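You operate a simulated robot arm through the tools that you are given. There is no shell and no other tool.

Carry out the task below with a simulated robot arm. There is one attempt and no reset: what you move stays moved.

Task
Put things in order on the surface of the long work table. At the end: the blue spacer block stands where the wiping pad stood; the black splice sample three stands on top of the grey plate with a tab (marked "CATHODE"); the wiping pad stands where the black splice sample three stood; the steel weight two is on the grey sample case; whatever was shut is shut again. Leave all else as you found it, and nothing knocked over.
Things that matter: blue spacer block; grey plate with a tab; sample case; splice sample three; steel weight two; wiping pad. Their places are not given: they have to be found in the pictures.

Only the result counts: the job must be done as asked and must still hold three seconds after the hand-in. Knocking over, shifting, dropping, spilling or breaking anything else fails it.

Robot
A 7-joint arm with a two-finger gripper, fixed in place. Base frame: the origin is on the floor under the middle of its stand, x ahead of it, y to its left, z up; the work surface is at about z = 800. Lengths are in mm, angles in degrees, forces in N, time in s.
With the tool pointing down near the work surface it reaches from about 340 to 720 mm from the base axis. Its first joint turns from -66.0 to 66.0 degrees. Payload 2.45 kg.
Tool frame: the origin (TCP) lies between the finger pads and is the grasp point; the fingertips stand 26 mm ahead of it; z points along the fingers, y is the line along which they close. The gripper opens to 96 mm; its body begins 69 mm behind the TCP.
Orientation is that of the tool frame in the base frame, as a unit quaternion [x, y, z, w]. With the fingers straight down and closing along the base's y, the tool's x points along the base's -x, its y along +y and its z along -z.

Tools
- The arm moves only by the tool send_rows. Its argument "steps" is a list of rows, each an object of numbers (a shift or turn left out is 0, a gripper value left out holds the last): "tx", "ty", "tz": the shift along the tool's x, y, z in mm; "rx", "ry", "rz": the turn, a rotation vector about the tool's x, y, z in degrees. In form: [{"tx": .., "ty": .., "tz": .., "rx": .., "ry": .., "rz": ..}, ...]. A call has 1 to 20 rows; each row is the pose to reach, as a shift and turn from the pose commanded when the call began, along the tool's axes at that moment. "gripper" is the opening, from 0 (shut) to 1 (fully open), set as the call begins (left out, the last holds). Rows are played at 5 a second. More than 50 mm and 8.6 degrees between two rows, or a gripper value outside its range, and nothing of the call is played. A pose out of reach is approached as far as the arm can. The call stops where the force on the tool passes 40 N (or 10 N more than at its start, if that is more) or the arm is blocked; 0.2 s more then pass. The fingers move at their own pace (about 50 mm/s each) and stop on an object; they squeeze with about 43 N. The grip force told is the motor's: it shows also when the fingers shut on nothing. Time passes only in rows, and 0.2 s behind the last, so rows that repeat a pose let the fingers close. The reply holds the time, the measured pose of the TCP, the force on the tool along the base axes, the opening and the grip force, in the units named above and with some noise, with the torque about the TCP (base axes, N m) and any sound that the robot's microphone picked up.
- Cameras (640 x 400 px; columns grow to the right, rows downward): "scene" is fixed at [160, -378.4, 1404.2]; the picture's right is [0.85, -0.53, 0.00], its down [-0.34, -0.55, -0.76] and it looks along [0.40, 0.65, -0.65] (base axes); focal length 337 px, centre (320, 200). "wrist" rides on the gripper at [82, 3, -98] in the tool frame; the picture's right is [-0.04, 1.00, 0.00], its down [-0.73, -0.03, -0.68] and it looks along [-0.68, -0.03, 0.73] (tool axes); focal length 256 px, centre (320, 200).
- grab_frame(camera): a new picture of that camera. No time passes.
- probe_pixels(camera, pixels): for up to 12 pixels [column, row] of the newest picture of that camera ("zoom" is the newest enlarged one), the place [x, y, z] in the base frame of the surface seen there, good to about 2 mm, but the place of the scene camera against the robot may be out by one fixed shift of up to 25 mm in any direction. No time passes.
- inspect(camera, box): a new picture of the part [left, top, right, bottom] of that camera's present view, enlarged. No time passes.
- job_done(): hands the job in; it is judged then, once.

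Leave the gripper open and the arm clear of the work at the hand-in unless told otherwise.

The tools are called after "Emit:" as a command line: name --argument value ..., lists and objects as JSON in quotes. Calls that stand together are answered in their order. send_rows: Moves the arm, as the interface text tells. Its arguments: {"type":"object","properties":{"steps":{"type":"array"},"gripper":{"type":"number"}},"required":["steps"]} The other tools are called the same way: grab_frame (camera) takes a picture; probe_pixels (camera, pixels) gives the place of the surface under pixels of a picture; inspect (camera, box) takes an enlarged picture of a part of a camera's view; job_done () hands the job in.

At the start:

```text
time: 0.0
position: [357.8, 8.0, 1128.0]
orientation: [0.0, 1.0, 0.0, 0.0]
force: [0.2, -0.8, -0.6]
ft_torque: [0.01, 0.02, -0.02]
grip_width: 96.1
grasp_force: 0.1
```

scene: 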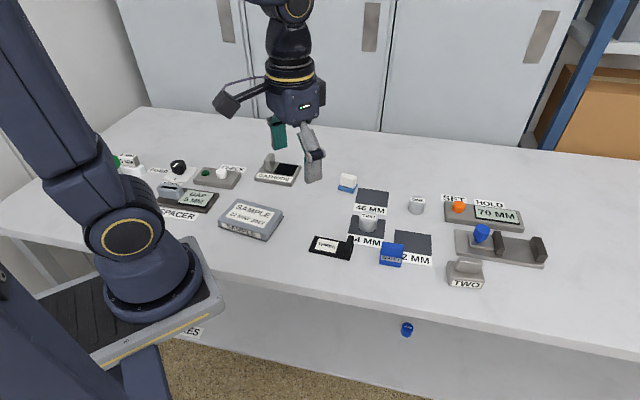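
wrist: 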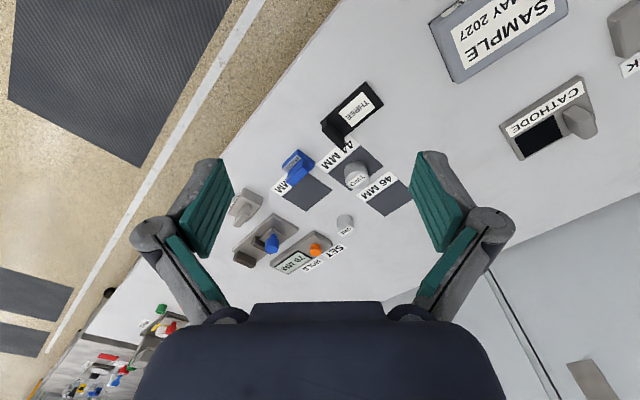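

I see a table with many small items: a sample case near (250,220), a cathode plate near (278,172), a black L-shaped item near (331,245), a blue block near (391,254), and weights. I'll enlarge parts of the scene view to identify each one.

Emit:
inspect --camera "scene" --box '[300, 160, 460, 290]'

Emit:
inspect --camera "scene" --box '[100, 130, 310, 260]'

Emit:
inspect --camera "scene" --box '[400, 180, 560, 300]'

Emit:
inspect --camera "wrist" --box '[220, 70, 420, 290]'

```text
3.08 times, centred on (380, 225) of scene
```

zoom: 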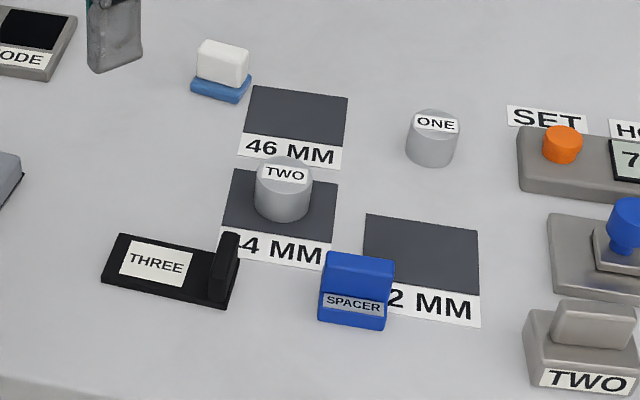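

```text
3.05 times, centred on (205, 195) of scene
```

zoom: 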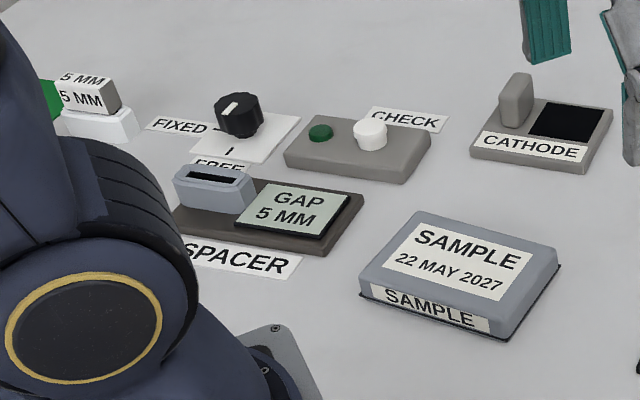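

```text
3.33 times, centred on (480, 240) of scene
```

zoom: 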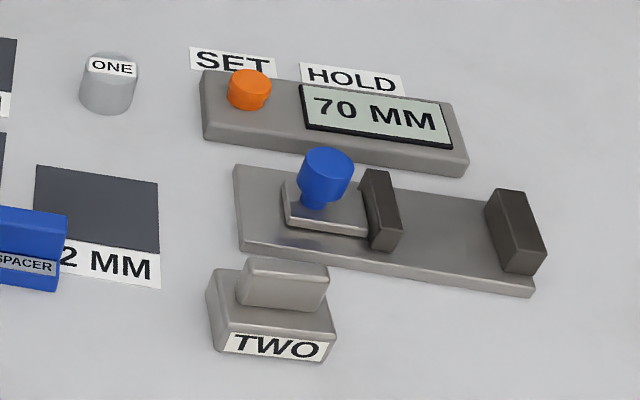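

```text
1.82 times, centred on (320, 180) of wrist
```

zoom: 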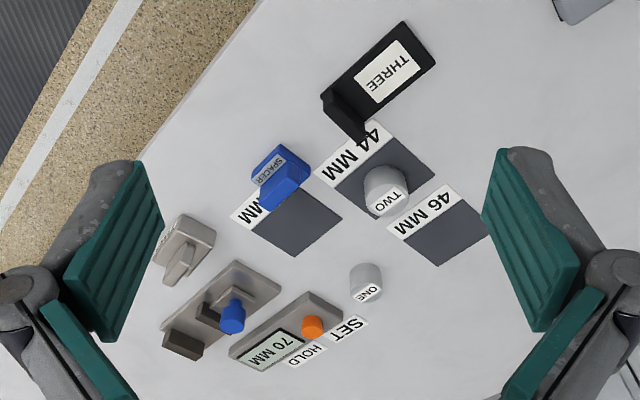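

I'll probe the main objects in the fresh scene and wrist frames to compare the two cameras. The first targets are pad (347,183), splice THREE (331,245), blue SPACER (391,254), cylinder TWO (367,222) and block TWO (465,273).

Emit:
probe_pixels --camera "scene" --pixels '[[348, 177], [347, 188], [325, 245], [349, 240], [391, 247], [367, 217], [417, 200], [465, 266], [250, 212], [283, 170], [268, 158], [320, 290]]'

Emit:
probe_pixels --camera "wrist" --pixels '[[356, 180], [350, 106], [335, 131], [345, 221], [297, 157], [297, 172], [243, 208], [273, 243], [316, 249], [505, 25], [578, 122], [540, 138]]'

```text
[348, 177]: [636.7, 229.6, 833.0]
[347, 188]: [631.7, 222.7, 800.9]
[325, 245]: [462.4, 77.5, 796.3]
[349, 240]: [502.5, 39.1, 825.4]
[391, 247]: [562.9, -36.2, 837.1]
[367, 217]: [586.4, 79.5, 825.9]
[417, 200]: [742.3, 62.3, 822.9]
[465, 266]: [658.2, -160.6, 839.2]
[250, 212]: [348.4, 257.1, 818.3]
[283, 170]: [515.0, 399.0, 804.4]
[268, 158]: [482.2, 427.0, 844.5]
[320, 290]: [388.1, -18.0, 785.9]
```

```text
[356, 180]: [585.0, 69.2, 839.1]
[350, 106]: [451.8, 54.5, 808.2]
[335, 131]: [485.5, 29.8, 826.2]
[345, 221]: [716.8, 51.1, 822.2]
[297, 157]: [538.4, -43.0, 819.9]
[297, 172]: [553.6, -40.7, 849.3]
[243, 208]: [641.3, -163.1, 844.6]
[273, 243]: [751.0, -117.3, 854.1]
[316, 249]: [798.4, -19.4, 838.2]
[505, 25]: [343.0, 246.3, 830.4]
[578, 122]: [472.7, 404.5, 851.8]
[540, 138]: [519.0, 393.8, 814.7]
```

The two cameras disagree by roughly (+17, +10, -12) mm, so I'll trust the wrist camera. Two things are marked "TWO": the cylinder at wrist (356,178) and the handled block at (243,208). I'll enlarge both, along with the blue block and the black sample.

Emit:
inspect --camera "wrist" --box '[220, 180, 300, 230]'

Emit:
inspect --camera "scene" --box '[430, 245, 510, 295]'

Emit:
inspect --camera "scene" --box '[330, 165, 440, 235]'

Emit:
inspect --camera "scene" --box '[240, 140, 320, 200]'

Emit:
inspect --camera "scene" --box '[205, 185, 295, 250]'

Emit:
inspect --camera "scene" --box '[300, 225, 430, 275]'

```text
8.00 times, centred on (260, 205) of wrist
```

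zoom: 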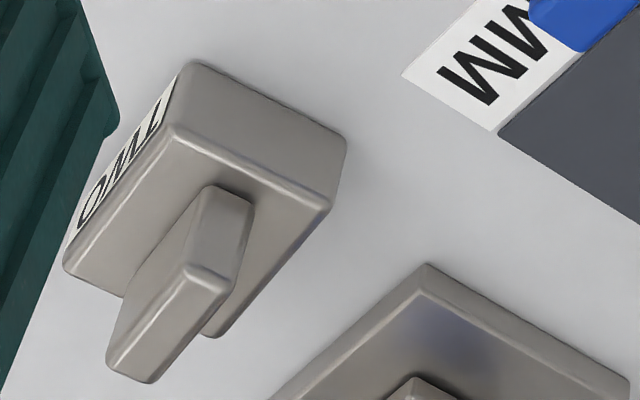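

```text
8.00 times, centred on (470, 270) of scene
```

zoom: 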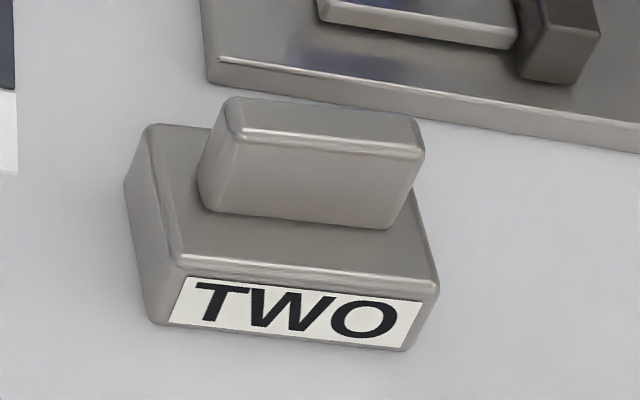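

```text
5.71 times, centred on (385, 200) of scene
```

zoom: 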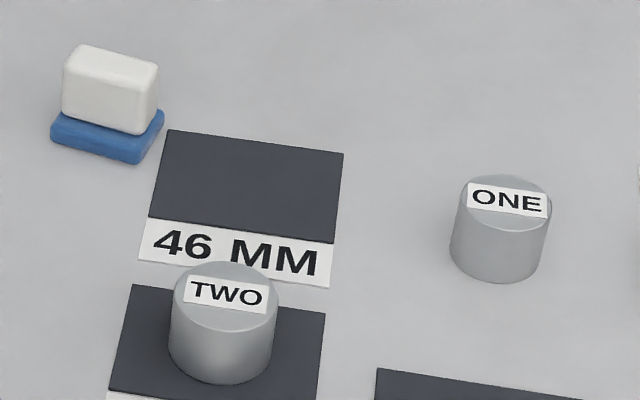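

```text
6.67 times, centred on (280, 170) of scene
```

zoom: 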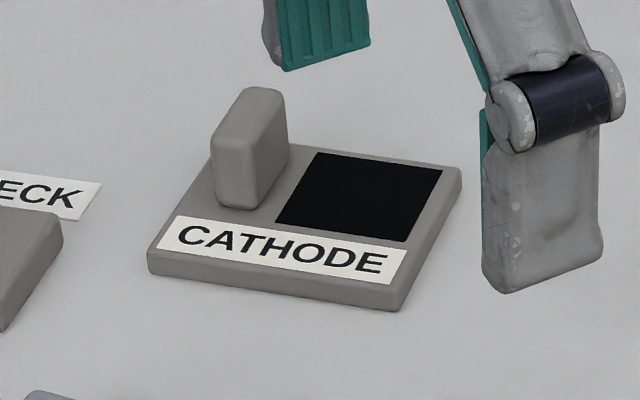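

```text
6.15 times, centred on (250, 218) of scene
```

zoom: 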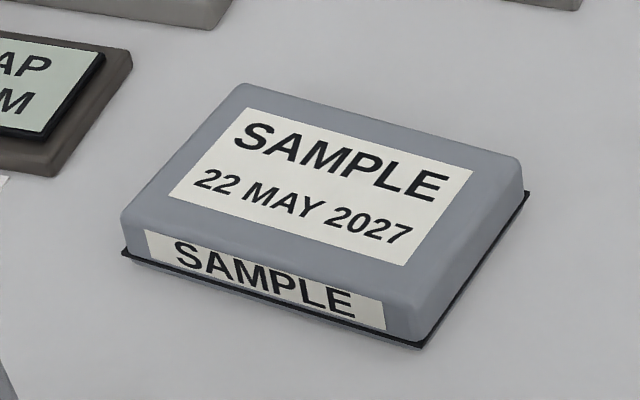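

```text
4.92 times, centred on (365, 250) of scene
```

zoom: 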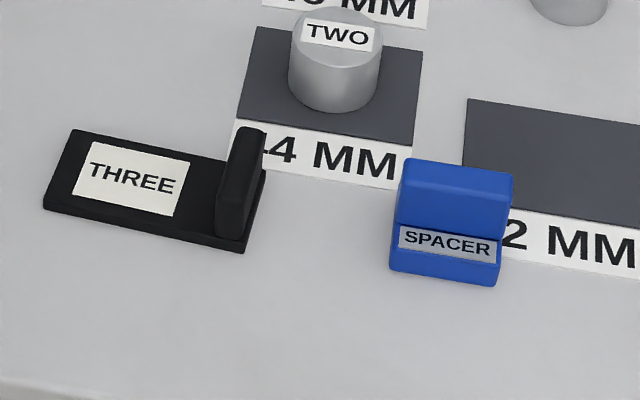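

The blue knob on the table front at scene (407,330), the sign near (190,333) and the far items in the wrist view need a closer look. They may show something that is shut, or help decide which "TWO" is the steel weight.

Emit:
inspect --camera "scene" --box '[360, 290, 480, 370]'

Emit:
inspect --camera "scene" --box '[140, 290, 260, 370]'

Emit:
inspect --camera "wrist" --box '[20, 280, 240, 400]'

Emit:
inspect --camera "scene" --box '[100, 140, 180, 200]'

Emit:
inspect --camera "scene" --box '[540, 0, 640, 160]'

```text
5.00 times, centred on (420, 330) of scene
```

zoom: 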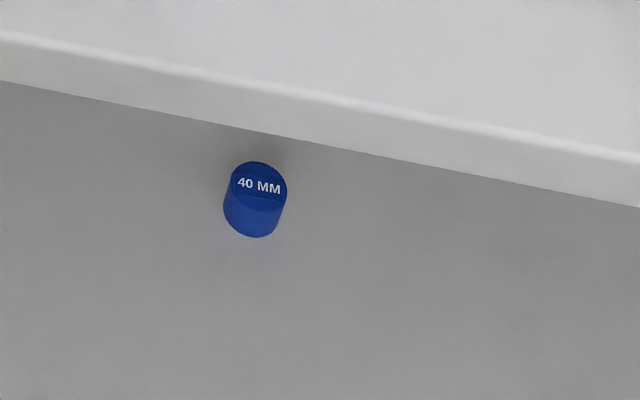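

```text
5.00 times, centred on (200, 330) of scene
```

zoom: 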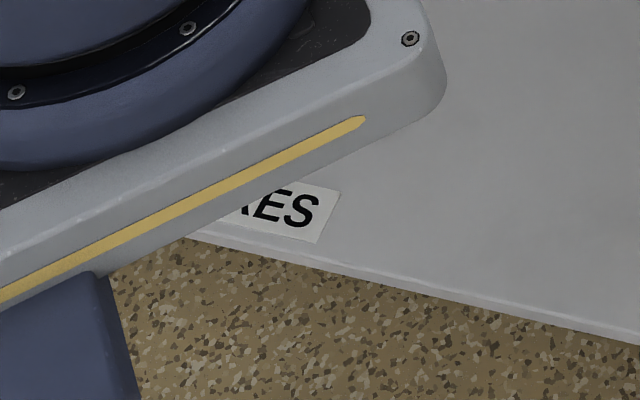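

```text
2.91 times, centred on (130, 340) of wrist
```

zoom: 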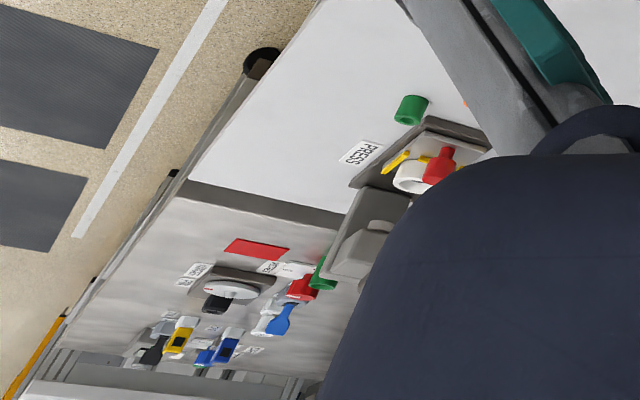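

```text
6.67 times, centred on (140, 170) of scene
```

zoom: 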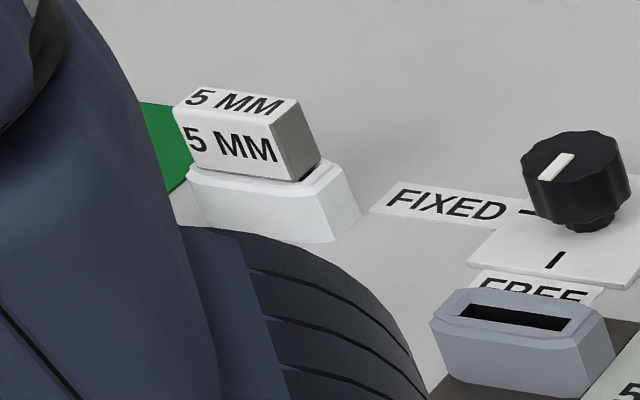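

```text
2.50 times, centred on (590, 80) of scene
```

zoom: 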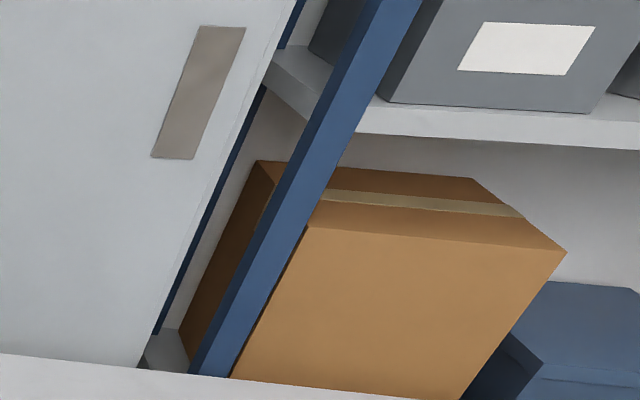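

The block with a handle at scene (465,273) has the same base-plus-grip shape as the other loose items (black sample, blue block, pad). The two cylinders seem to belong to the 42/44/46 mm measuring station. I'm treating the handled block as steel weight two and will check its mass when I lift it. First I'm moving the wrist camera lower and forward for better views.

Emit:
send_rows --steps '[{"tx": -20, "tz": 30}, {"tx": -40, "tz": 60}, {"tx": -50, "tz": 90}, {"tx": -50, "tz": 90}]' --gripper 1

```text
time: 1.0
position: [408.6, 8.0, 1036.7]
orientation: [0.0, 1.0, 0.0, 0.0]
force: [0.1, 0.0, -0.5]
ft_torque: [-0.03, -0.01, 0.0]
grip_width: 95.9
grasp_force: 0.1
```

The arm moved without trouble, so I'm taking a wrist picture from here.

Emit:
grab_frame --camera "wrist"

```text
taken
```

wrist: 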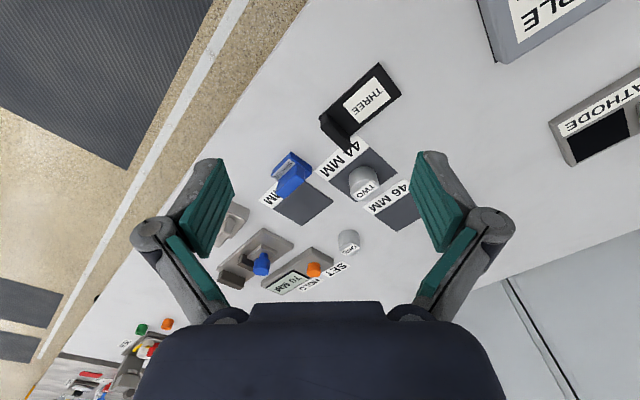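

The objects sit diagonally to the base axes, so I need yaw angles. I'm zooming on the black sample THREE at wrist (360,105) and probing its edges.

Emit:
inspect --camera "wrist" --box '[310, 55, 410, 155]'

```text
4.00 times, centred on (360, 105) of wrist
```

zoom: 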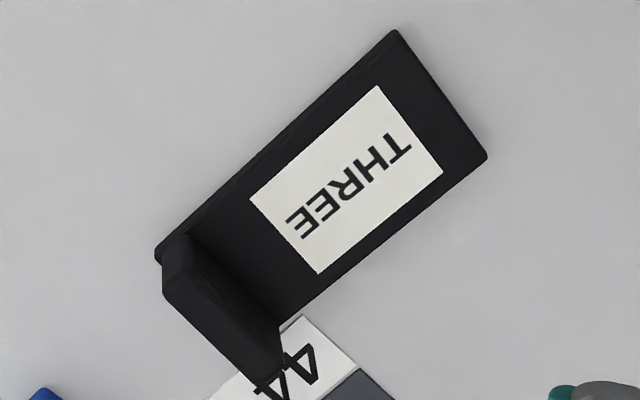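

I'm probing the top corners of THREE, its label corners, the tab and the nearby table in the zoom.

Emit:
probe_pixels --camera "zoom" --pixels '[[396, 38], [478, 154], [286, 310], [375, 87], [441, 172], [318, 273], [250, 199], [175, 290], [270, 372], [205, 310], [245, 345], [480, 250]]'

Emit:
probe_pixels --camera "zoom" --pixels '[[190, 250], [220, 290], [265, 335], [180, 300], [165, 262], [172, 255], [160, 245], [175, 270], [230, 270], [258, 300], [278, 340], [283, 360]]'

```text
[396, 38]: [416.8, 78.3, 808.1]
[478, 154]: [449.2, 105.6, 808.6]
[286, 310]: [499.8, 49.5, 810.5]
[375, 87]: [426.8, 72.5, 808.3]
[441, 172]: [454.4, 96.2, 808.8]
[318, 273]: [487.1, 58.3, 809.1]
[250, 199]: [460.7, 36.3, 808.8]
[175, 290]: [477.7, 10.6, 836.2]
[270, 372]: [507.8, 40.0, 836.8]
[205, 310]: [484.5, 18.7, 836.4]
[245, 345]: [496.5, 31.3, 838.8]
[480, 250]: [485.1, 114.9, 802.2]
```

```text
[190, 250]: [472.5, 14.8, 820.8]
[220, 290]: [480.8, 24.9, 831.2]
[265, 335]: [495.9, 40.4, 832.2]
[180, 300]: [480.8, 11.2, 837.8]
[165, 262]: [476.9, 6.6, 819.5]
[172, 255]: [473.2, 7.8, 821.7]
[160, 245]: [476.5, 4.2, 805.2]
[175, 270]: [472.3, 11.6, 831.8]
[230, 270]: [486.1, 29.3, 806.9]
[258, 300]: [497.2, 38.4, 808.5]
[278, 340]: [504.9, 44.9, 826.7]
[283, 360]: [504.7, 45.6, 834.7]
```

THREE is a plate about 96 x 45 x 8 mm, with its long axis at about -49° and its tab top at z≈838 around (491,26). Next I'm moving the wrist left to look at the cathode plate and sample case.

Emit:
send_rows --steps '[{"tx": 13, "ty": 40}, {"tx": 26, "ty": 85}, {"tx": 39, "ty": 130}, {"tx": 52, "ty": 175}, {"tx": 65, "ty": 220}, {"tx": 75, "ty": 260}, {"tx": 78, "ty": 272}, {"tx": 78, "ty": 272}]'

Emit:
grab_frame --camera "wrist"

```text
time: 2.8
position: [329.5, 279.9, 1035.5]
orientation: [0.0, 1.0, 0.0, 0.0]
force: [-0.6, -0.2, -0.6]
ft_torque: [-0.03, -0.03, 0.01]
grip_width: 95.9
grasp_force: 0.0
```

```text
taken
```

wrist: 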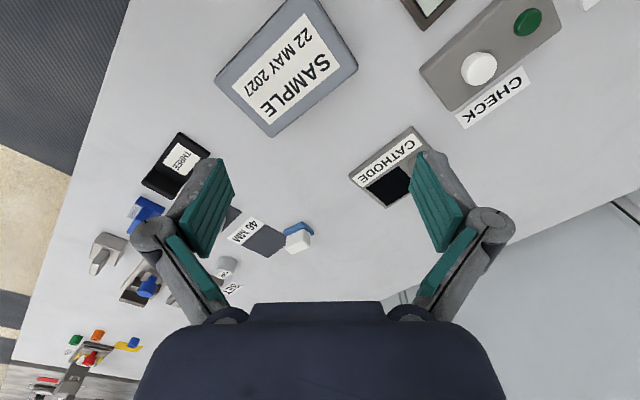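

The pad at (299,237) and the sample case at (290,75) are visible, but the finger hides part of the cathode plate. I'm zooming on the pad first.

Emit:
inspect --camera "wrist" --box '[270, 212, 334, 252]'

```text
10.00 times, centred on (302, 232) of wrist
```

zoom: 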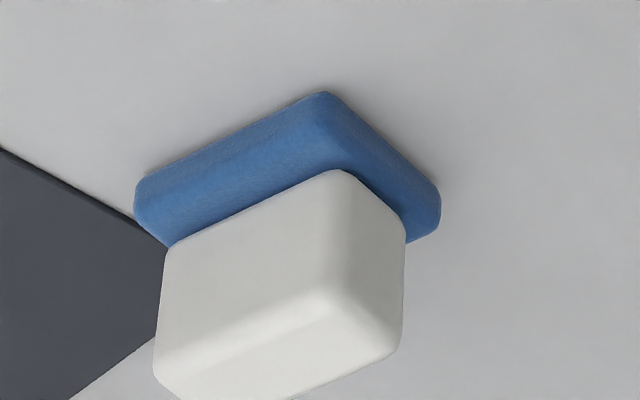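

I'm probing the pad's blue base corners, the foot of its white grip and the visible top edge.

Emit:
probe_pixels --camera "zoom" --pixels '[[320, 95], [137, 185], [438, 190], [436, 225], [335, 175], [178, 245], [400, 235], [320, 305], [180, 370], [385, 345], [280, 380], [250, 260]]'

Emit:
probe_pixels --camera "zoom" --pixels '[[230, 150], [380, 150], [230, 345], [355, 320], [320, 340], [250, 395], [200, 385], [320, 110], [150, 190], [425, 200], [375, 280], [300, 60]]'

```text
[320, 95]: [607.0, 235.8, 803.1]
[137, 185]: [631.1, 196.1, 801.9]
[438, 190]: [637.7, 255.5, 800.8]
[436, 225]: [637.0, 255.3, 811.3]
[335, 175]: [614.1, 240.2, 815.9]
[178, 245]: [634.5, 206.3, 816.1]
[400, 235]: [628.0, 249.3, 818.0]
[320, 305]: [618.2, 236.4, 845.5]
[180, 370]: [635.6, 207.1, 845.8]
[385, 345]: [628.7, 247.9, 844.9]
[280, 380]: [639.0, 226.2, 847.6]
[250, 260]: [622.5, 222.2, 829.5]
```

```text
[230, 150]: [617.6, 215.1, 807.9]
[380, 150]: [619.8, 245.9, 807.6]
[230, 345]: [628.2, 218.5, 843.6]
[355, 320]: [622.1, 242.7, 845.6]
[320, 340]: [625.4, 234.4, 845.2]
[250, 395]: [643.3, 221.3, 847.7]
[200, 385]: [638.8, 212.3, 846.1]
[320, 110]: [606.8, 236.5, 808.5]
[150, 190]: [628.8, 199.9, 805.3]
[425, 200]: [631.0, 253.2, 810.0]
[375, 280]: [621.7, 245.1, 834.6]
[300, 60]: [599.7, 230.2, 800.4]
```

The pad base is about 47 x 36 mm, centred near (634,226), with its long axis at about -58°. I need its far side too, so I'm zooming on it with the scene camera.

Emit:
inspect --camera "scene" --box '[327, 163, 367, 203]'

```text
10.00 times, centred on (347, 183) of scene
```

zoom: 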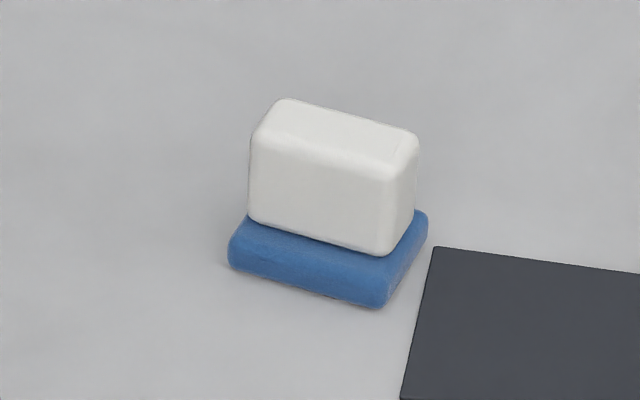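

Emit:
probe_pixels --camera "zoom" --pixels '[[258, 140], [392, 178], [283, 104], [413, 142], [320, 200], [320, 130], [230, 255], [378, 298], [425, 220], [240, 235], [380, 275], [330, 350]]'

```text
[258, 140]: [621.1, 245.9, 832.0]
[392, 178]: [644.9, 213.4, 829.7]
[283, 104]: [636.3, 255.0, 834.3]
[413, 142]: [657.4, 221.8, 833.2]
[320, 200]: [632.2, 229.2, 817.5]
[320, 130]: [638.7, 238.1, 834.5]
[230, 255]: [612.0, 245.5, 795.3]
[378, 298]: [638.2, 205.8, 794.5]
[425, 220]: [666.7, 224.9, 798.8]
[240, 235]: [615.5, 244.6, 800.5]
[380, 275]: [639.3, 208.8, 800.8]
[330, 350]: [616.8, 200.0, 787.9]
```

The scene camera offset here is about (+6,+10,-12.5), and the pad centre is (634,225) with its grip about 18–20 mm thick along +32°. Now I'm zooming on the sample case at wrist (288,68).

Emit:
inspect --camera "wrist" --box '[190, 0, 382, 140]'

```text
2.86 times, centred on (286, 70) of wrist
```

zoom: 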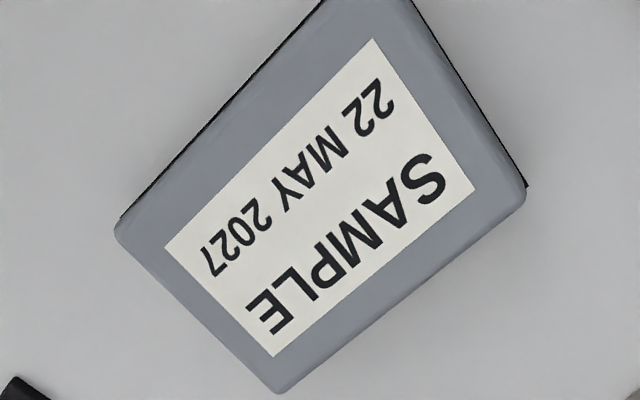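

Emit:
probe_pixels --camera "zoom" --pixels '[[330, 5], [410, 8], [520, 190], [280, 385], [125, 232], [375, 40], [474, 190], [274, 355], [165, 247], [320, 200], [525, 185], [450, 320]]'

```text
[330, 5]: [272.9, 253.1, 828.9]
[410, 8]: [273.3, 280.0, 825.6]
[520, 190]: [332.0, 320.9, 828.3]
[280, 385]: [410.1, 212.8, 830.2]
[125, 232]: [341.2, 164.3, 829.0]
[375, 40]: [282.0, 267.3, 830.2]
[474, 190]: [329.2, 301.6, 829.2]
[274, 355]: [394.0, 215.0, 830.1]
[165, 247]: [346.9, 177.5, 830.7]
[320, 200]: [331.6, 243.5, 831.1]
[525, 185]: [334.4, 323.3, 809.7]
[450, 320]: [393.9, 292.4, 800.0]
```

The case top is at z≈830, centred near (337,241) and about 133 x 84 mm. Now I'm shifting the wrist further left to uncover the cathode plate.

Emit:
send_rows --steps '[{"tx": 0, "ty": 40}, {"tx": 10, "ty": 80}, {"tx": 10, "ty": 110}, {"tx": 10, "ty": 110}]'

Emit:
inspect --camera "wrist" --box '[220, 90, 380, 240]'

```text
time: 3.8
position: [318.0, 389.1, 1036.4]
orientation: [0.0, 1.0, 0.0, -0.001]
force: [0.6, 0.7, -0.7]
ft_torque: [-0.01, 0.03, 0.0]
grip_width: 95.6
grasp_force: 0.0
```

```text
2.67 times, centred on (300, 165) of wrist
```

zoom: 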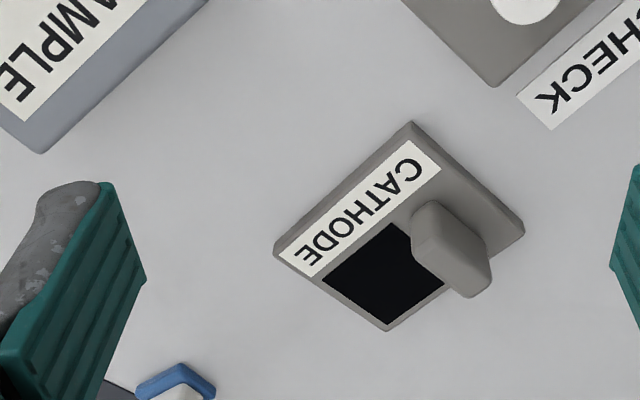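

Now a tighter zoom on the cathode plate, around wrist pixel (300,168).

Emit:
inspect --camera "wrist" --box '[245, 130, 357, 220]'

```text
4.44 times, centred on (301, 175) of wrist
```

zoom: 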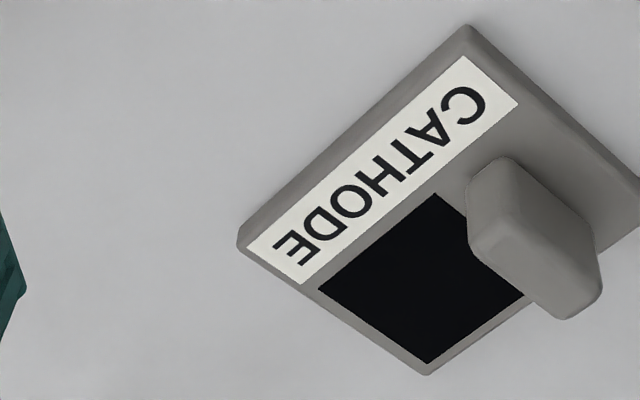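

Emit:
probe_pixels --camera "zoom" --pixels '[[468, 35], [240, 243], [427, 370], [636, 185], [463, 57], [517, 104], [300, 283], [247, 247], [436, 194], [320, 289], [428, 362], [522, 298]]'

Emit:
probe_pixels --camera "zoom" --pixels '[[475, 175], [510, 165], [595, 240], [475, 250], [510, 240], [560, 310], [495, 225], [585, 285], [600, 270], [400, 280], [560, 160], [300, 380]]'

```text
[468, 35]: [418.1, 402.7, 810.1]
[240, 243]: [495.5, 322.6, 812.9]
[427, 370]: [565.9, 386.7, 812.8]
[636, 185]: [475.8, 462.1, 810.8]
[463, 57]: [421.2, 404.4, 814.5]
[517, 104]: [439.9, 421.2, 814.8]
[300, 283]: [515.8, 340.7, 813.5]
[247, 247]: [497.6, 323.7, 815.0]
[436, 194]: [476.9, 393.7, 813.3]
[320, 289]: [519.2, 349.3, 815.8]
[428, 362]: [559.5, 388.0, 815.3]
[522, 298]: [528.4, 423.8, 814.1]
```

```text
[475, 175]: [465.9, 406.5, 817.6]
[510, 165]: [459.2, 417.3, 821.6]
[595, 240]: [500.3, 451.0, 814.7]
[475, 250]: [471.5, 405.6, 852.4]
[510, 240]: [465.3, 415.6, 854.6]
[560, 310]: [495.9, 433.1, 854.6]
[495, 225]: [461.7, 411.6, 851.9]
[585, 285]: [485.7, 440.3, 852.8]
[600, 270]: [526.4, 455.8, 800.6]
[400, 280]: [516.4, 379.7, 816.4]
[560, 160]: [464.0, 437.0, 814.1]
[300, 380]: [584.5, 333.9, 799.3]
```

The cathode plate top is at z≈814.5. It is about 113 x 96 mm, centred near (492,395), with yaw -46.4° and its tab around (478,424). THREE fits beside the tab if its long axis runs along +43.6°. Now I'm moving right to measure the blue spacer and the steel block TWO.

Emit:
send_rows --steps '[{"tx": -7, "ty": -45}, {"tx": -14, "ty": -90}, {"tx": -21, "ty": -135}, {"tx": -28, "ty": -180}, {"tx": -35, "ty": -225}, {"tx": -42, "ty": -270}, {"tx": -49, "ty": -315}, {"tx": -56, "ty": -360}, {"tx": -63, "ty": -405}, {"tx": -70, "ty": -450}, {"tx": -78, "ty": -490}, {"tx": -78, "ty": -490}]'

Emit:
grab_frame --camera "wrist"

```text
time: 6.4
position: [397.2, -99.5, 1036.4]
orientation: [0.0, 1.0, -0.001, 0.0]
force: [-0.1, 0.6, 0.4]
ft_torque: [0.01, -0.01, 0.01]
grip_width: 95.8
grasp_force: 0.1
```

```text
taken
```

wrist: 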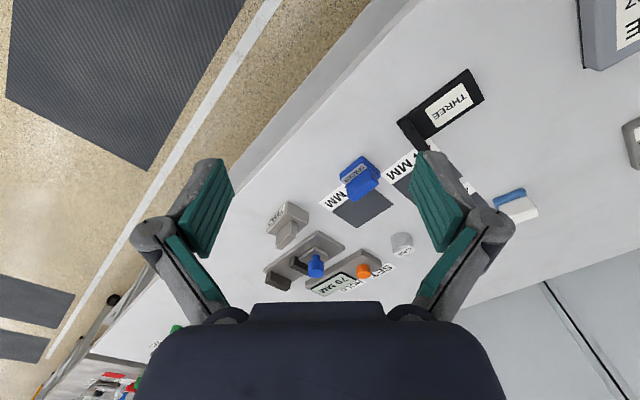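

Both are clear: the spacer near (358,177) and block TWO near (288,223). I'm zooming on the spacer first.

Emit:
inspect --camera "wrist" --box '[318, 147, 398, 207]'

```text
6.67 times, centred on (358, 177) of wrist
```

zoom: 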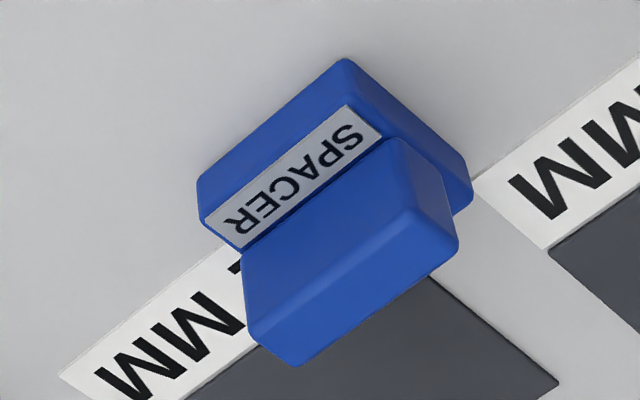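

Emit:
probe_pixels --camera "zoom" --pixels '[[343, 65], [200, 190], [468, 185], [348, 106], [383, 137], [241, 247], [204, 221], [395, 145], [255, 255], [408, 215], [253, 325], [295, 360]]'

Emit:
probe_pixels --camera "zoom" --pixels '[[450, 245], [350, 290], [330, 260], [300, 340], [440, 250], [400, 230], [270, 320], [205, 210], [462, 205], [420, 170], [345, 95], [500, 120]]'

```text
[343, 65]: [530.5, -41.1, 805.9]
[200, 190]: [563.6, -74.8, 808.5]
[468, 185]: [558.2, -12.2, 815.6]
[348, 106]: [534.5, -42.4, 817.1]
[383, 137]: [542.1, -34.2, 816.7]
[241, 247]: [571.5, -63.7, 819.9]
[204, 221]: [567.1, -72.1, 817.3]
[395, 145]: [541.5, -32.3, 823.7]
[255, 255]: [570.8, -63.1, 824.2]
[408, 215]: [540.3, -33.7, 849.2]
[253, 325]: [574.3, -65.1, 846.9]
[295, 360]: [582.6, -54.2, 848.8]
```

```text
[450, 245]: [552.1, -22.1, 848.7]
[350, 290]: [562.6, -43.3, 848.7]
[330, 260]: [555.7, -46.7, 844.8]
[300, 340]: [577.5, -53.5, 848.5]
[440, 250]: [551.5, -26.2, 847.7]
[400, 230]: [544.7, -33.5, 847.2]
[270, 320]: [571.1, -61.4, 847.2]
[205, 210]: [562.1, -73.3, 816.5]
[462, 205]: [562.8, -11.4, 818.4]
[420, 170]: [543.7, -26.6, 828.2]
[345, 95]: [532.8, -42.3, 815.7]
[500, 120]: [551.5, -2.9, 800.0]
```

The spacer is centred near (562,-43.5), with its long axis at about -45° and its grip top at z≈849. Now block TWO.

Emit:
inspect --camera "wrist" --box '[248, 190, 328, 250]'

```text
6.67 times, centred on (288, 220) of wrist
```

zoom: 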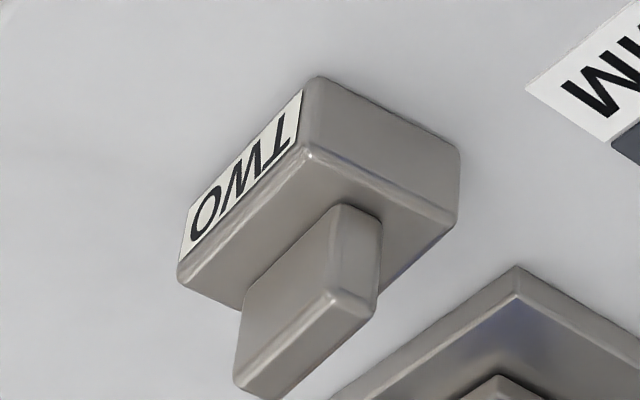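

Emit:
probe_pixels --camera "zoom" --pixels '[[312, 150], [182, 270], [455, 210], [318, 82], [185, 235], [458, 155], [340, 210], [245, 295], [330, 295], [238, 378], [370, 310], [275, 395]]'

Emit:
probe_pixels --camera "zoom" --pixels '[[305, 165], [190, 275], [448, 220], [375, 225], [390, 280], [300, 340], [260, 378], [340, 310], [350, 300], [290, 370], [420, 190], [515, 275]]'

```text
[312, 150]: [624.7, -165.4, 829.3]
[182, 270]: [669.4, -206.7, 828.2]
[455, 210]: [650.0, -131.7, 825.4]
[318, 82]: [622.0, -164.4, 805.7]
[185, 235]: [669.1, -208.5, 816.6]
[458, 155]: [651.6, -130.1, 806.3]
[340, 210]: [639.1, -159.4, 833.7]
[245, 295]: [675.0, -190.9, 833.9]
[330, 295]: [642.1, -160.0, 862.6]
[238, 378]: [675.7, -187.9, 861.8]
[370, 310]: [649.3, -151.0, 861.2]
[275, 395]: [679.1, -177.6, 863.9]
```

```text
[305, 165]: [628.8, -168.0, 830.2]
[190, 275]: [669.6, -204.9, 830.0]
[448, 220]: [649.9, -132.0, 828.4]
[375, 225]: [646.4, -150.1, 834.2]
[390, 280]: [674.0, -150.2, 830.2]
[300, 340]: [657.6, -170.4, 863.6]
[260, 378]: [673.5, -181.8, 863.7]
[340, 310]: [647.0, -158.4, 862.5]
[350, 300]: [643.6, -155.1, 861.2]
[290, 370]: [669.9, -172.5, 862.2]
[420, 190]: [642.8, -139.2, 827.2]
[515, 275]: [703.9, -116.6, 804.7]
```

Block TWO is centred near (661,-169), with its grip top at z≈862.5 and its grip thickness along about +48°. I have what I need. First I'm going above THREE's tab at about (491,26), turning the tool so its y lies along 131°/-49°, with the fingers partly open.

Emit:
send_rows --steps '[{"tx": -19, "ty": 25, "tz": 18, "rz": -8.2}, {"tx": -38, "ty": 50, "tz": 36, "rz": -16.4}, {"tx": -57, "ty": 75, "tz": 54, "rz": -24.6}, {"tx": -76, "ty": 100, "tz": 72, "rz": -32.8}, {"tx": -94, "ty": 126, "tz": 90, "rz": -41}, {"tx": -94, "ty": 126, "tz": 90, "rz": -41}]' --gripper 0.5

Emit:
grab_frame --camera "wrist"

Emit:
grab_frame --camera "scene"

```text
time: 7.8
position: [490.5, 25.5, 947.4]
orientation: [-0.352, 0.936, 0.0, 0.0]
force: [-0.3, 0.0, -0.1]
ft_torque: [-0.01, 0.0, 0.0]
grip_width: 48.1
grasp_force: 0.0
```

```text
taken
```

wrist: 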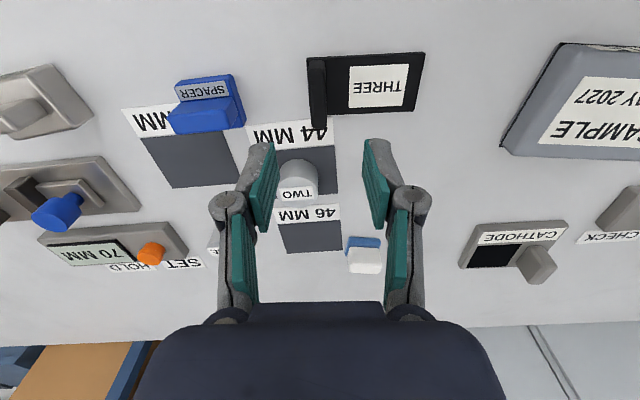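

```text
taken
```

scene: 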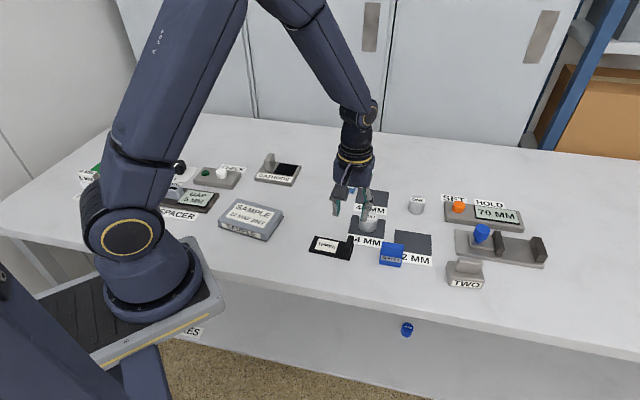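

The tab at wrist (317,93) sits right where the tool axis should project. I'm zooming in to refine its centre and angle before descending.

Emit:
inspect --camera "wrist" --box '[296, 43, 440, 133]'

```text
4.44 times, centred on (368, 88) of wrist
```

zoom: 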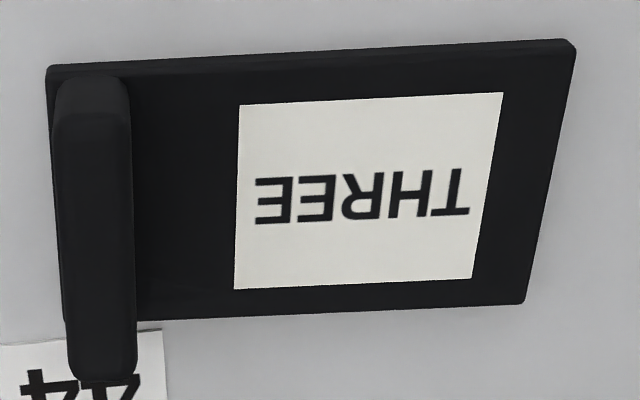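

Emit:
probe_pixels --camera "zoom" --pixels '[[60, 125], [120, 125], [72, 370], [130, 370], [95, 250], [65, 250], [125, 250], [240, 104], [503, 93], [473, 277], [234, 289], [565, 45]]'

Emit:
probe_pixels --camera "zoom" --pixels '[[50, 75], [520, 298], [140, 315], [140, 80], [567, 60], [62, 200], [128, 200], [66, 320], [133, 320], [95, 120], [100, 370], [95, 180]]'

```text
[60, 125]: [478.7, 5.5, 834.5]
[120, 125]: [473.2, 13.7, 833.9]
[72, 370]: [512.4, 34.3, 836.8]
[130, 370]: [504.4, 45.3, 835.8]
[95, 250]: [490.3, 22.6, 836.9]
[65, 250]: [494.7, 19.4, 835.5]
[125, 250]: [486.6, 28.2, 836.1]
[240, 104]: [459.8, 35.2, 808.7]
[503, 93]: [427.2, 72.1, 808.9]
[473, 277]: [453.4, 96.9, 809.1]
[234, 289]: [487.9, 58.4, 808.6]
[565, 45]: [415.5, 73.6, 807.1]
```

```text
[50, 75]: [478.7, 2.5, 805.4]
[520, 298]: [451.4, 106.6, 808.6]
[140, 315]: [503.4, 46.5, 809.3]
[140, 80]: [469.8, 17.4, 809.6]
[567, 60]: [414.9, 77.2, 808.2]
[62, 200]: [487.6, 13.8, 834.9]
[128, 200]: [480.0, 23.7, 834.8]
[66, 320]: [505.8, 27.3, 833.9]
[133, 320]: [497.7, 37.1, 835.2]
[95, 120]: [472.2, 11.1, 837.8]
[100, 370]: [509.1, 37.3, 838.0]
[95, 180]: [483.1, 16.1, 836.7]
```

The refined tab centre is (492,25), its thickness is about 12 mm and its yaw about -48°. I'm making a small correction and descending to TCP z≈838.5 with the fingers straddling the tab.

Emit:
send_rows --steps '[{"tx": -0.9, "ty": -1.3, "tz": 25, "rz": -1}, {"tx": -0.9, "ty": -1.3, "tz": 50, "rz": -1}, {"tx": -0.9, "ty": -1.3, "tz": 75, "rz": -1}, {"tx": -0.9, "ty": -1.3, "tz": 92, "rz": -1}, {"tx": -0.9, "ty": -1.3, "tz": 102, "rz": -1}, {"tx": -0.9, "ty": -1.3, "tz": 109, "rz": -1}, {"tx": -0.9, "ty": -1.3, "tz": 109, "rz": -1}]' --gripper 0.5

Emit:
grab_frame --camera "wrist"

Emit:
inspect --camera "scene" --box '[290, 185, 420, 275]'

```text
time: 9.4
position: [493.9, 24.3, 837.6]
orientation: [-0.359, 0.933, 0.0, 0.0]
force: [-0.4, 0.0, 0.5]
ft_torque: [0.01, 0.01, -0.04]
grip_width: 47.8
grasp_force: 0.1
```

```text
taken
```

wrist: 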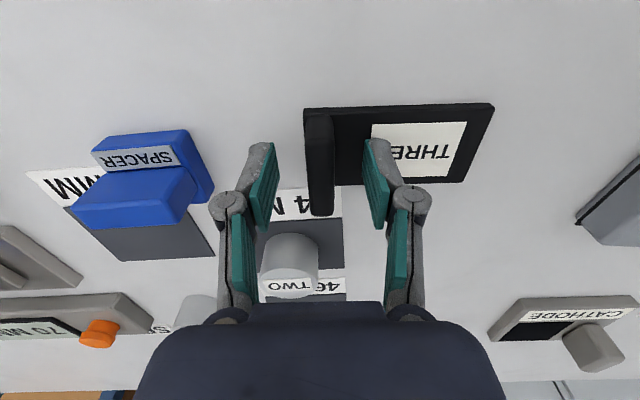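

```text
4.44 times, centred on (355, 230) of scene
```

zoom: 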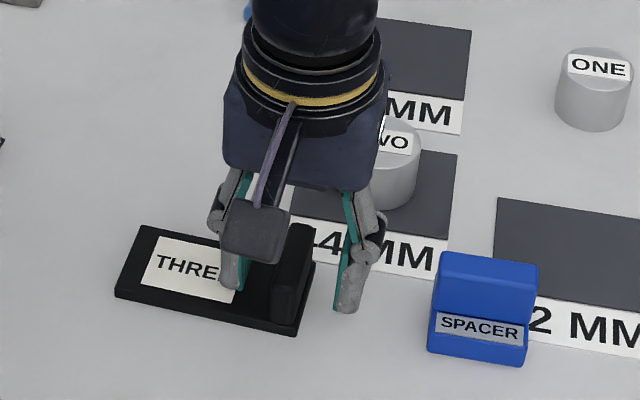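

The fingers straddle the tab cleanly. I'm checking the tab's position along the finger width with a zoom before closing.

Emit:
inspect --camera "wrist" --box '[256, 95, 400, 225]'

```text
3.08 times, centred on (328, 160) of wrist
```

zoom: 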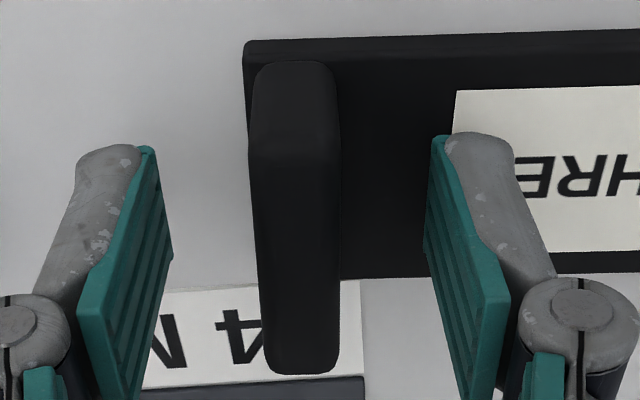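

The tab's top face spans rows ~144–216, which is centred on the fingers. I'm closing the gripper and holding still.

Emit:
send_rows --steps '[{"tx": 0}, {"tx": 0}, {"tx": 0}, {"tx": 0}, {"tx": 0}]' --gripper 0

```text
time: 10.6
position: [494.5, 25.7, 838.1]
orientation: [-0.358, 0.934, -0.001, 0.001]
force: [0.5, 0.3, 0.2]
ft_torque: [0.0, 0.0, 0.03]
grip_width: 13.0
grasp_force: 39.3
```

The tab is gripped at 13 mm wide with 39 N. I'm lifting it straight up slowly and watching the force.

Emit:
send_rows --steps '[{"tz": -5}, {"tz": -12}, {"tz": -25}, {"tz": -45}, {"tz": -70}, {"tz": -95}, {"tz": -110}, {"tz": -110}]' --gripper 0

Emit:
grab_frame --camera "wrist"

```text
time: 12.4
position: [494.6, 24.2, 947.1]
orientation: [-0.358, 0.934, 0.0, 0.0]
force: [-0.3, 0.3, -0.9]
ft_torque: [0.0, -0.05, -0.03]
grip_width: 13.0
grasp_force: 39.8
```

```text
taken
```

wrist: 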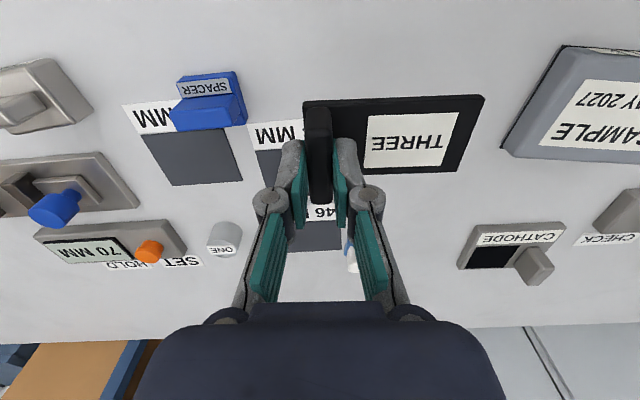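

It weighs about 0.1 kg, hangs level and is held well. I'm carrying it over to above the cathode plate's free area (tab target (470,359)), turning -88.4° so its long axis lies along +43.6°.

Emit:
send_rows --steps '[{"tx": -17.1, "ty": 22.1, "rz": 7.37}, {"tx": -34.3, "ty": 44.2, "rz": 14.73}, {"tx": -51.4, "ty": 66.4, "rz": 22.1}, {"tx": -68.6, "ty": 88.5, "rz": 29.5}, {"tx": -85.7, "ty": 110.6, "rz": 36.8}, {"tx": -102.8, "ty": 132.7, "rz": 44.2}, {"tx": -120, "ty": 154.9, "rz": 51.6}, {"tx": -137.1, "ty": 177, "rz": 58.9}, {"tx": -154.3, "ty": 199.1, "rz": 66.3}, {"tx": -171.4, "ty": 221.2, "rz": 73.7}, {"tx": -188.6, "ty": 243.4, "rz": 81}, {"tx": -205.7, "ty": 265.5, "rz": 88.4}, {"tx": -205.7, "ty": 265.5, "rz": 88.4}]' --gripper 0

Emit:
grab_frame --camera "wrist"

Emit:
grab_frame --camera "scene"

```text
time: 15.2
position: [468.9, 359.7, 948.7]
orientation: [0.395, 0.919, 0.0, 0.0]
force: [0.3, -0.7, 0.4]
ft_torque: [-0.06, 0.01, -0.03]
grip_width: 13.1
grasp_force: 38.7
```

```text
taken
```

wrist: 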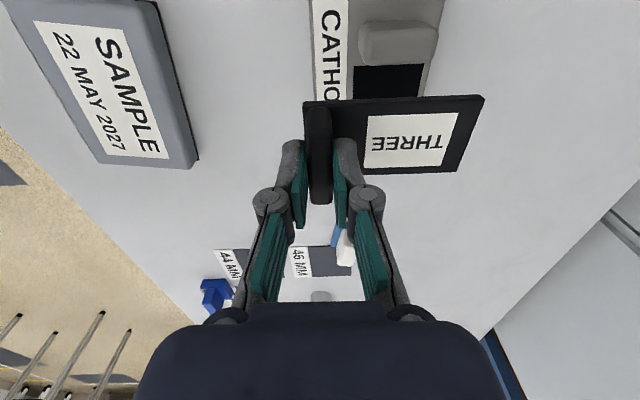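

```text
taken
```

scene: 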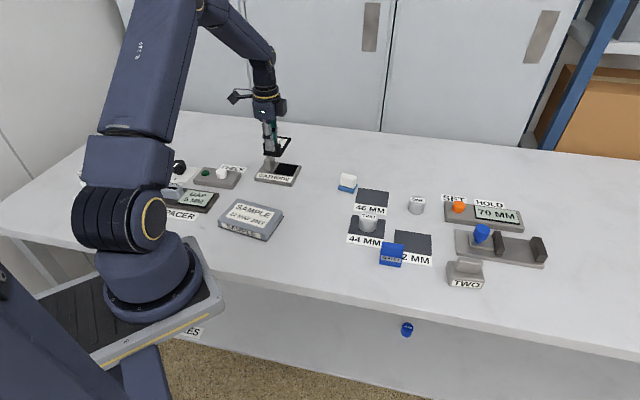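

The orientation is right (tool y at 43.5°) and the position is within about 1 mm. I'm lowering to just above the cathode plate and checking.

Emit:
send_rows --steps '[{"tx": -0.9, "ty": 0.5, "tz": 20}, {"tx": -0.9, "ty": 0.5, "tz": 40}, {"tx": -0.9, "ty": 0.5, "tz": 60}, {"tx": -0.9, "ty": 0.5, "tz": 75}, {"tx": -0.9, "ty": 0.5, "tz": 85}, {"tx": -0.9, "ty": 0.5, "tz": 85}]' --gripper 0

Emit:
grab_frame --camera "wrist"

Emit:
inspect --camera "scene" --box '[230, 130, 330, 200]'

```text
time: 16.6
position: [469.5, 360.4, 864.3]
orientation: [0.394, 0.919, 0.001, 0.0]
force: [-0.2, 0.2, -0.2]
ft_torque: [-0.01, -0.01, 0.0]
grip_width: 13.0
grasp_force: 39.5
```

```text
taken
```

wrist: 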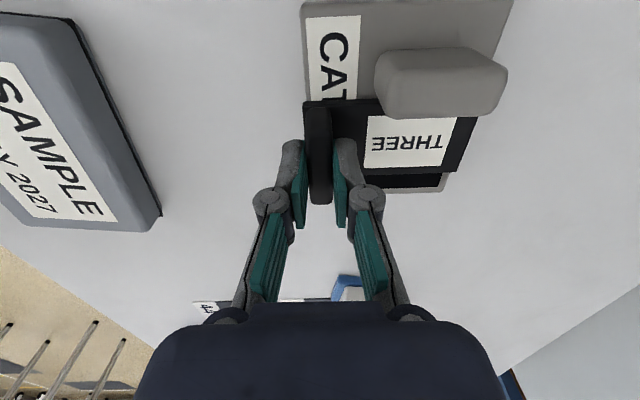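

```text
5.71 times, centred on (280, 165) of scene
```

zoom: 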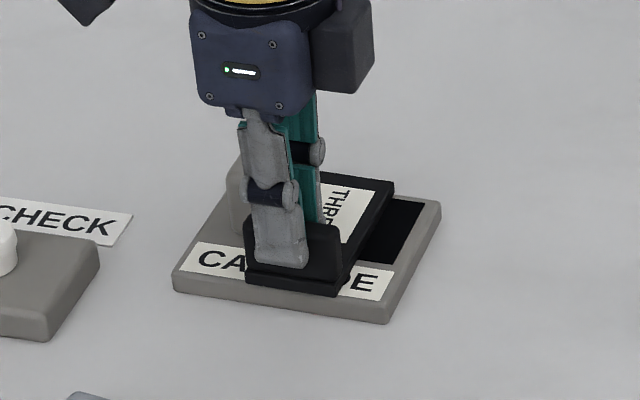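

THREE hovers about 11 mm above the plate, clear of the cathode tab. I'm lowering slowly and watching for contact.

Emit:
send_rows --steps '[{"tz": 4}, {"tz": 7}, {"tz": 9}, {"tz": 10}, {"tz": 10.5}, {"tz": 10.5}]' --gripper 0

```text
time: 17.2
position: [470.6, 362.6, 860.4]
orientation: [0.394, 0.919, 0.004, 0.001]
force: [-0.3, 0.7, 5.4]
ft_torque: [-0.08, 0.0, -0.01]
grip_width: 13.0
grasp_force: 40.1
stopped in row 2: the force on the tool passed its limit at 41 N (the readings are from after the stop); the commanded pose is now the measured one
```

It stopped on contact at z≈860, about 8 mm higher than I expected. I'm looking before doing anything else.

Emit:
inspect --camera "scene" --box '[245, 140, 315, 190]'

Emit:
inspect --camera "wrist" --box '[280, 0, 540, 220]'

```text
8.00 times, centred on (280, 165) of scene
```

zoom: 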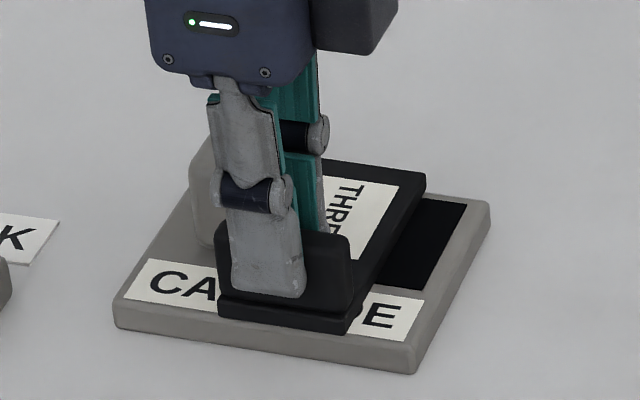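

```text
1.82 times, centred on (410, 110) of wrist
```

zoom: 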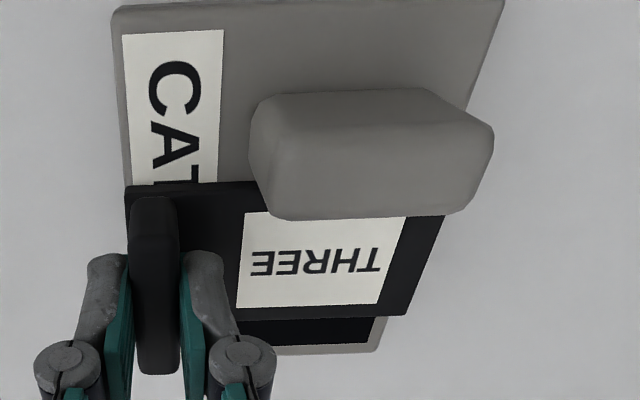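

I'm probing THREE's plate, the cathode plate and its tab in this zoom to find where they touch.

Emit:
probe_pixels --camera "zoom" --pixels '[[130, 195], [225, 190], [440, 222], [405, 312], [240, 310], [255, 130], [300, 210], [460, 205], [200, 200], [340, 335], [180, 100], [300, 50]]'

Emit:
probe_pixels --camera "zoom" --pixels '[[230, 205], [260, 190], [300, 290], [380, 290], [420, 240], [425, 280], [135, 205], [150, 190], [250, 180], [275, 215], [420, 215], [380, 345]]'

```text
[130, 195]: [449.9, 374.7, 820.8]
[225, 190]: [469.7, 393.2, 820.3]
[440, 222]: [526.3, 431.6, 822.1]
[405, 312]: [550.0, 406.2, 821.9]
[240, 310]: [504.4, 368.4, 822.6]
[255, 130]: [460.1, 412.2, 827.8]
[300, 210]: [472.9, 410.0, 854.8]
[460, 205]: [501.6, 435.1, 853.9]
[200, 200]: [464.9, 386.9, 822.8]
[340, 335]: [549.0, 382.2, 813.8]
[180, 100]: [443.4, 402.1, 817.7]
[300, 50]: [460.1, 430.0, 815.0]
```

```text
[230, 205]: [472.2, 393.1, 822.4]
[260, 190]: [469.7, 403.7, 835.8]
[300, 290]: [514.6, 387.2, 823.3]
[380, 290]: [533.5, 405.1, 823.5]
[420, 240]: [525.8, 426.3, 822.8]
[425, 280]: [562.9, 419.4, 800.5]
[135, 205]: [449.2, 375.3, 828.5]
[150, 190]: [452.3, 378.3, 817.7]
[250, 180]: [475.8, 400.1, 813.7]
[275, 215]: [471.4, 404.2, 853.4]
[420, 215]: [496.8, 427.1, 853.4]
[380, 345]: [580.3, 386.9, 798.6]
```

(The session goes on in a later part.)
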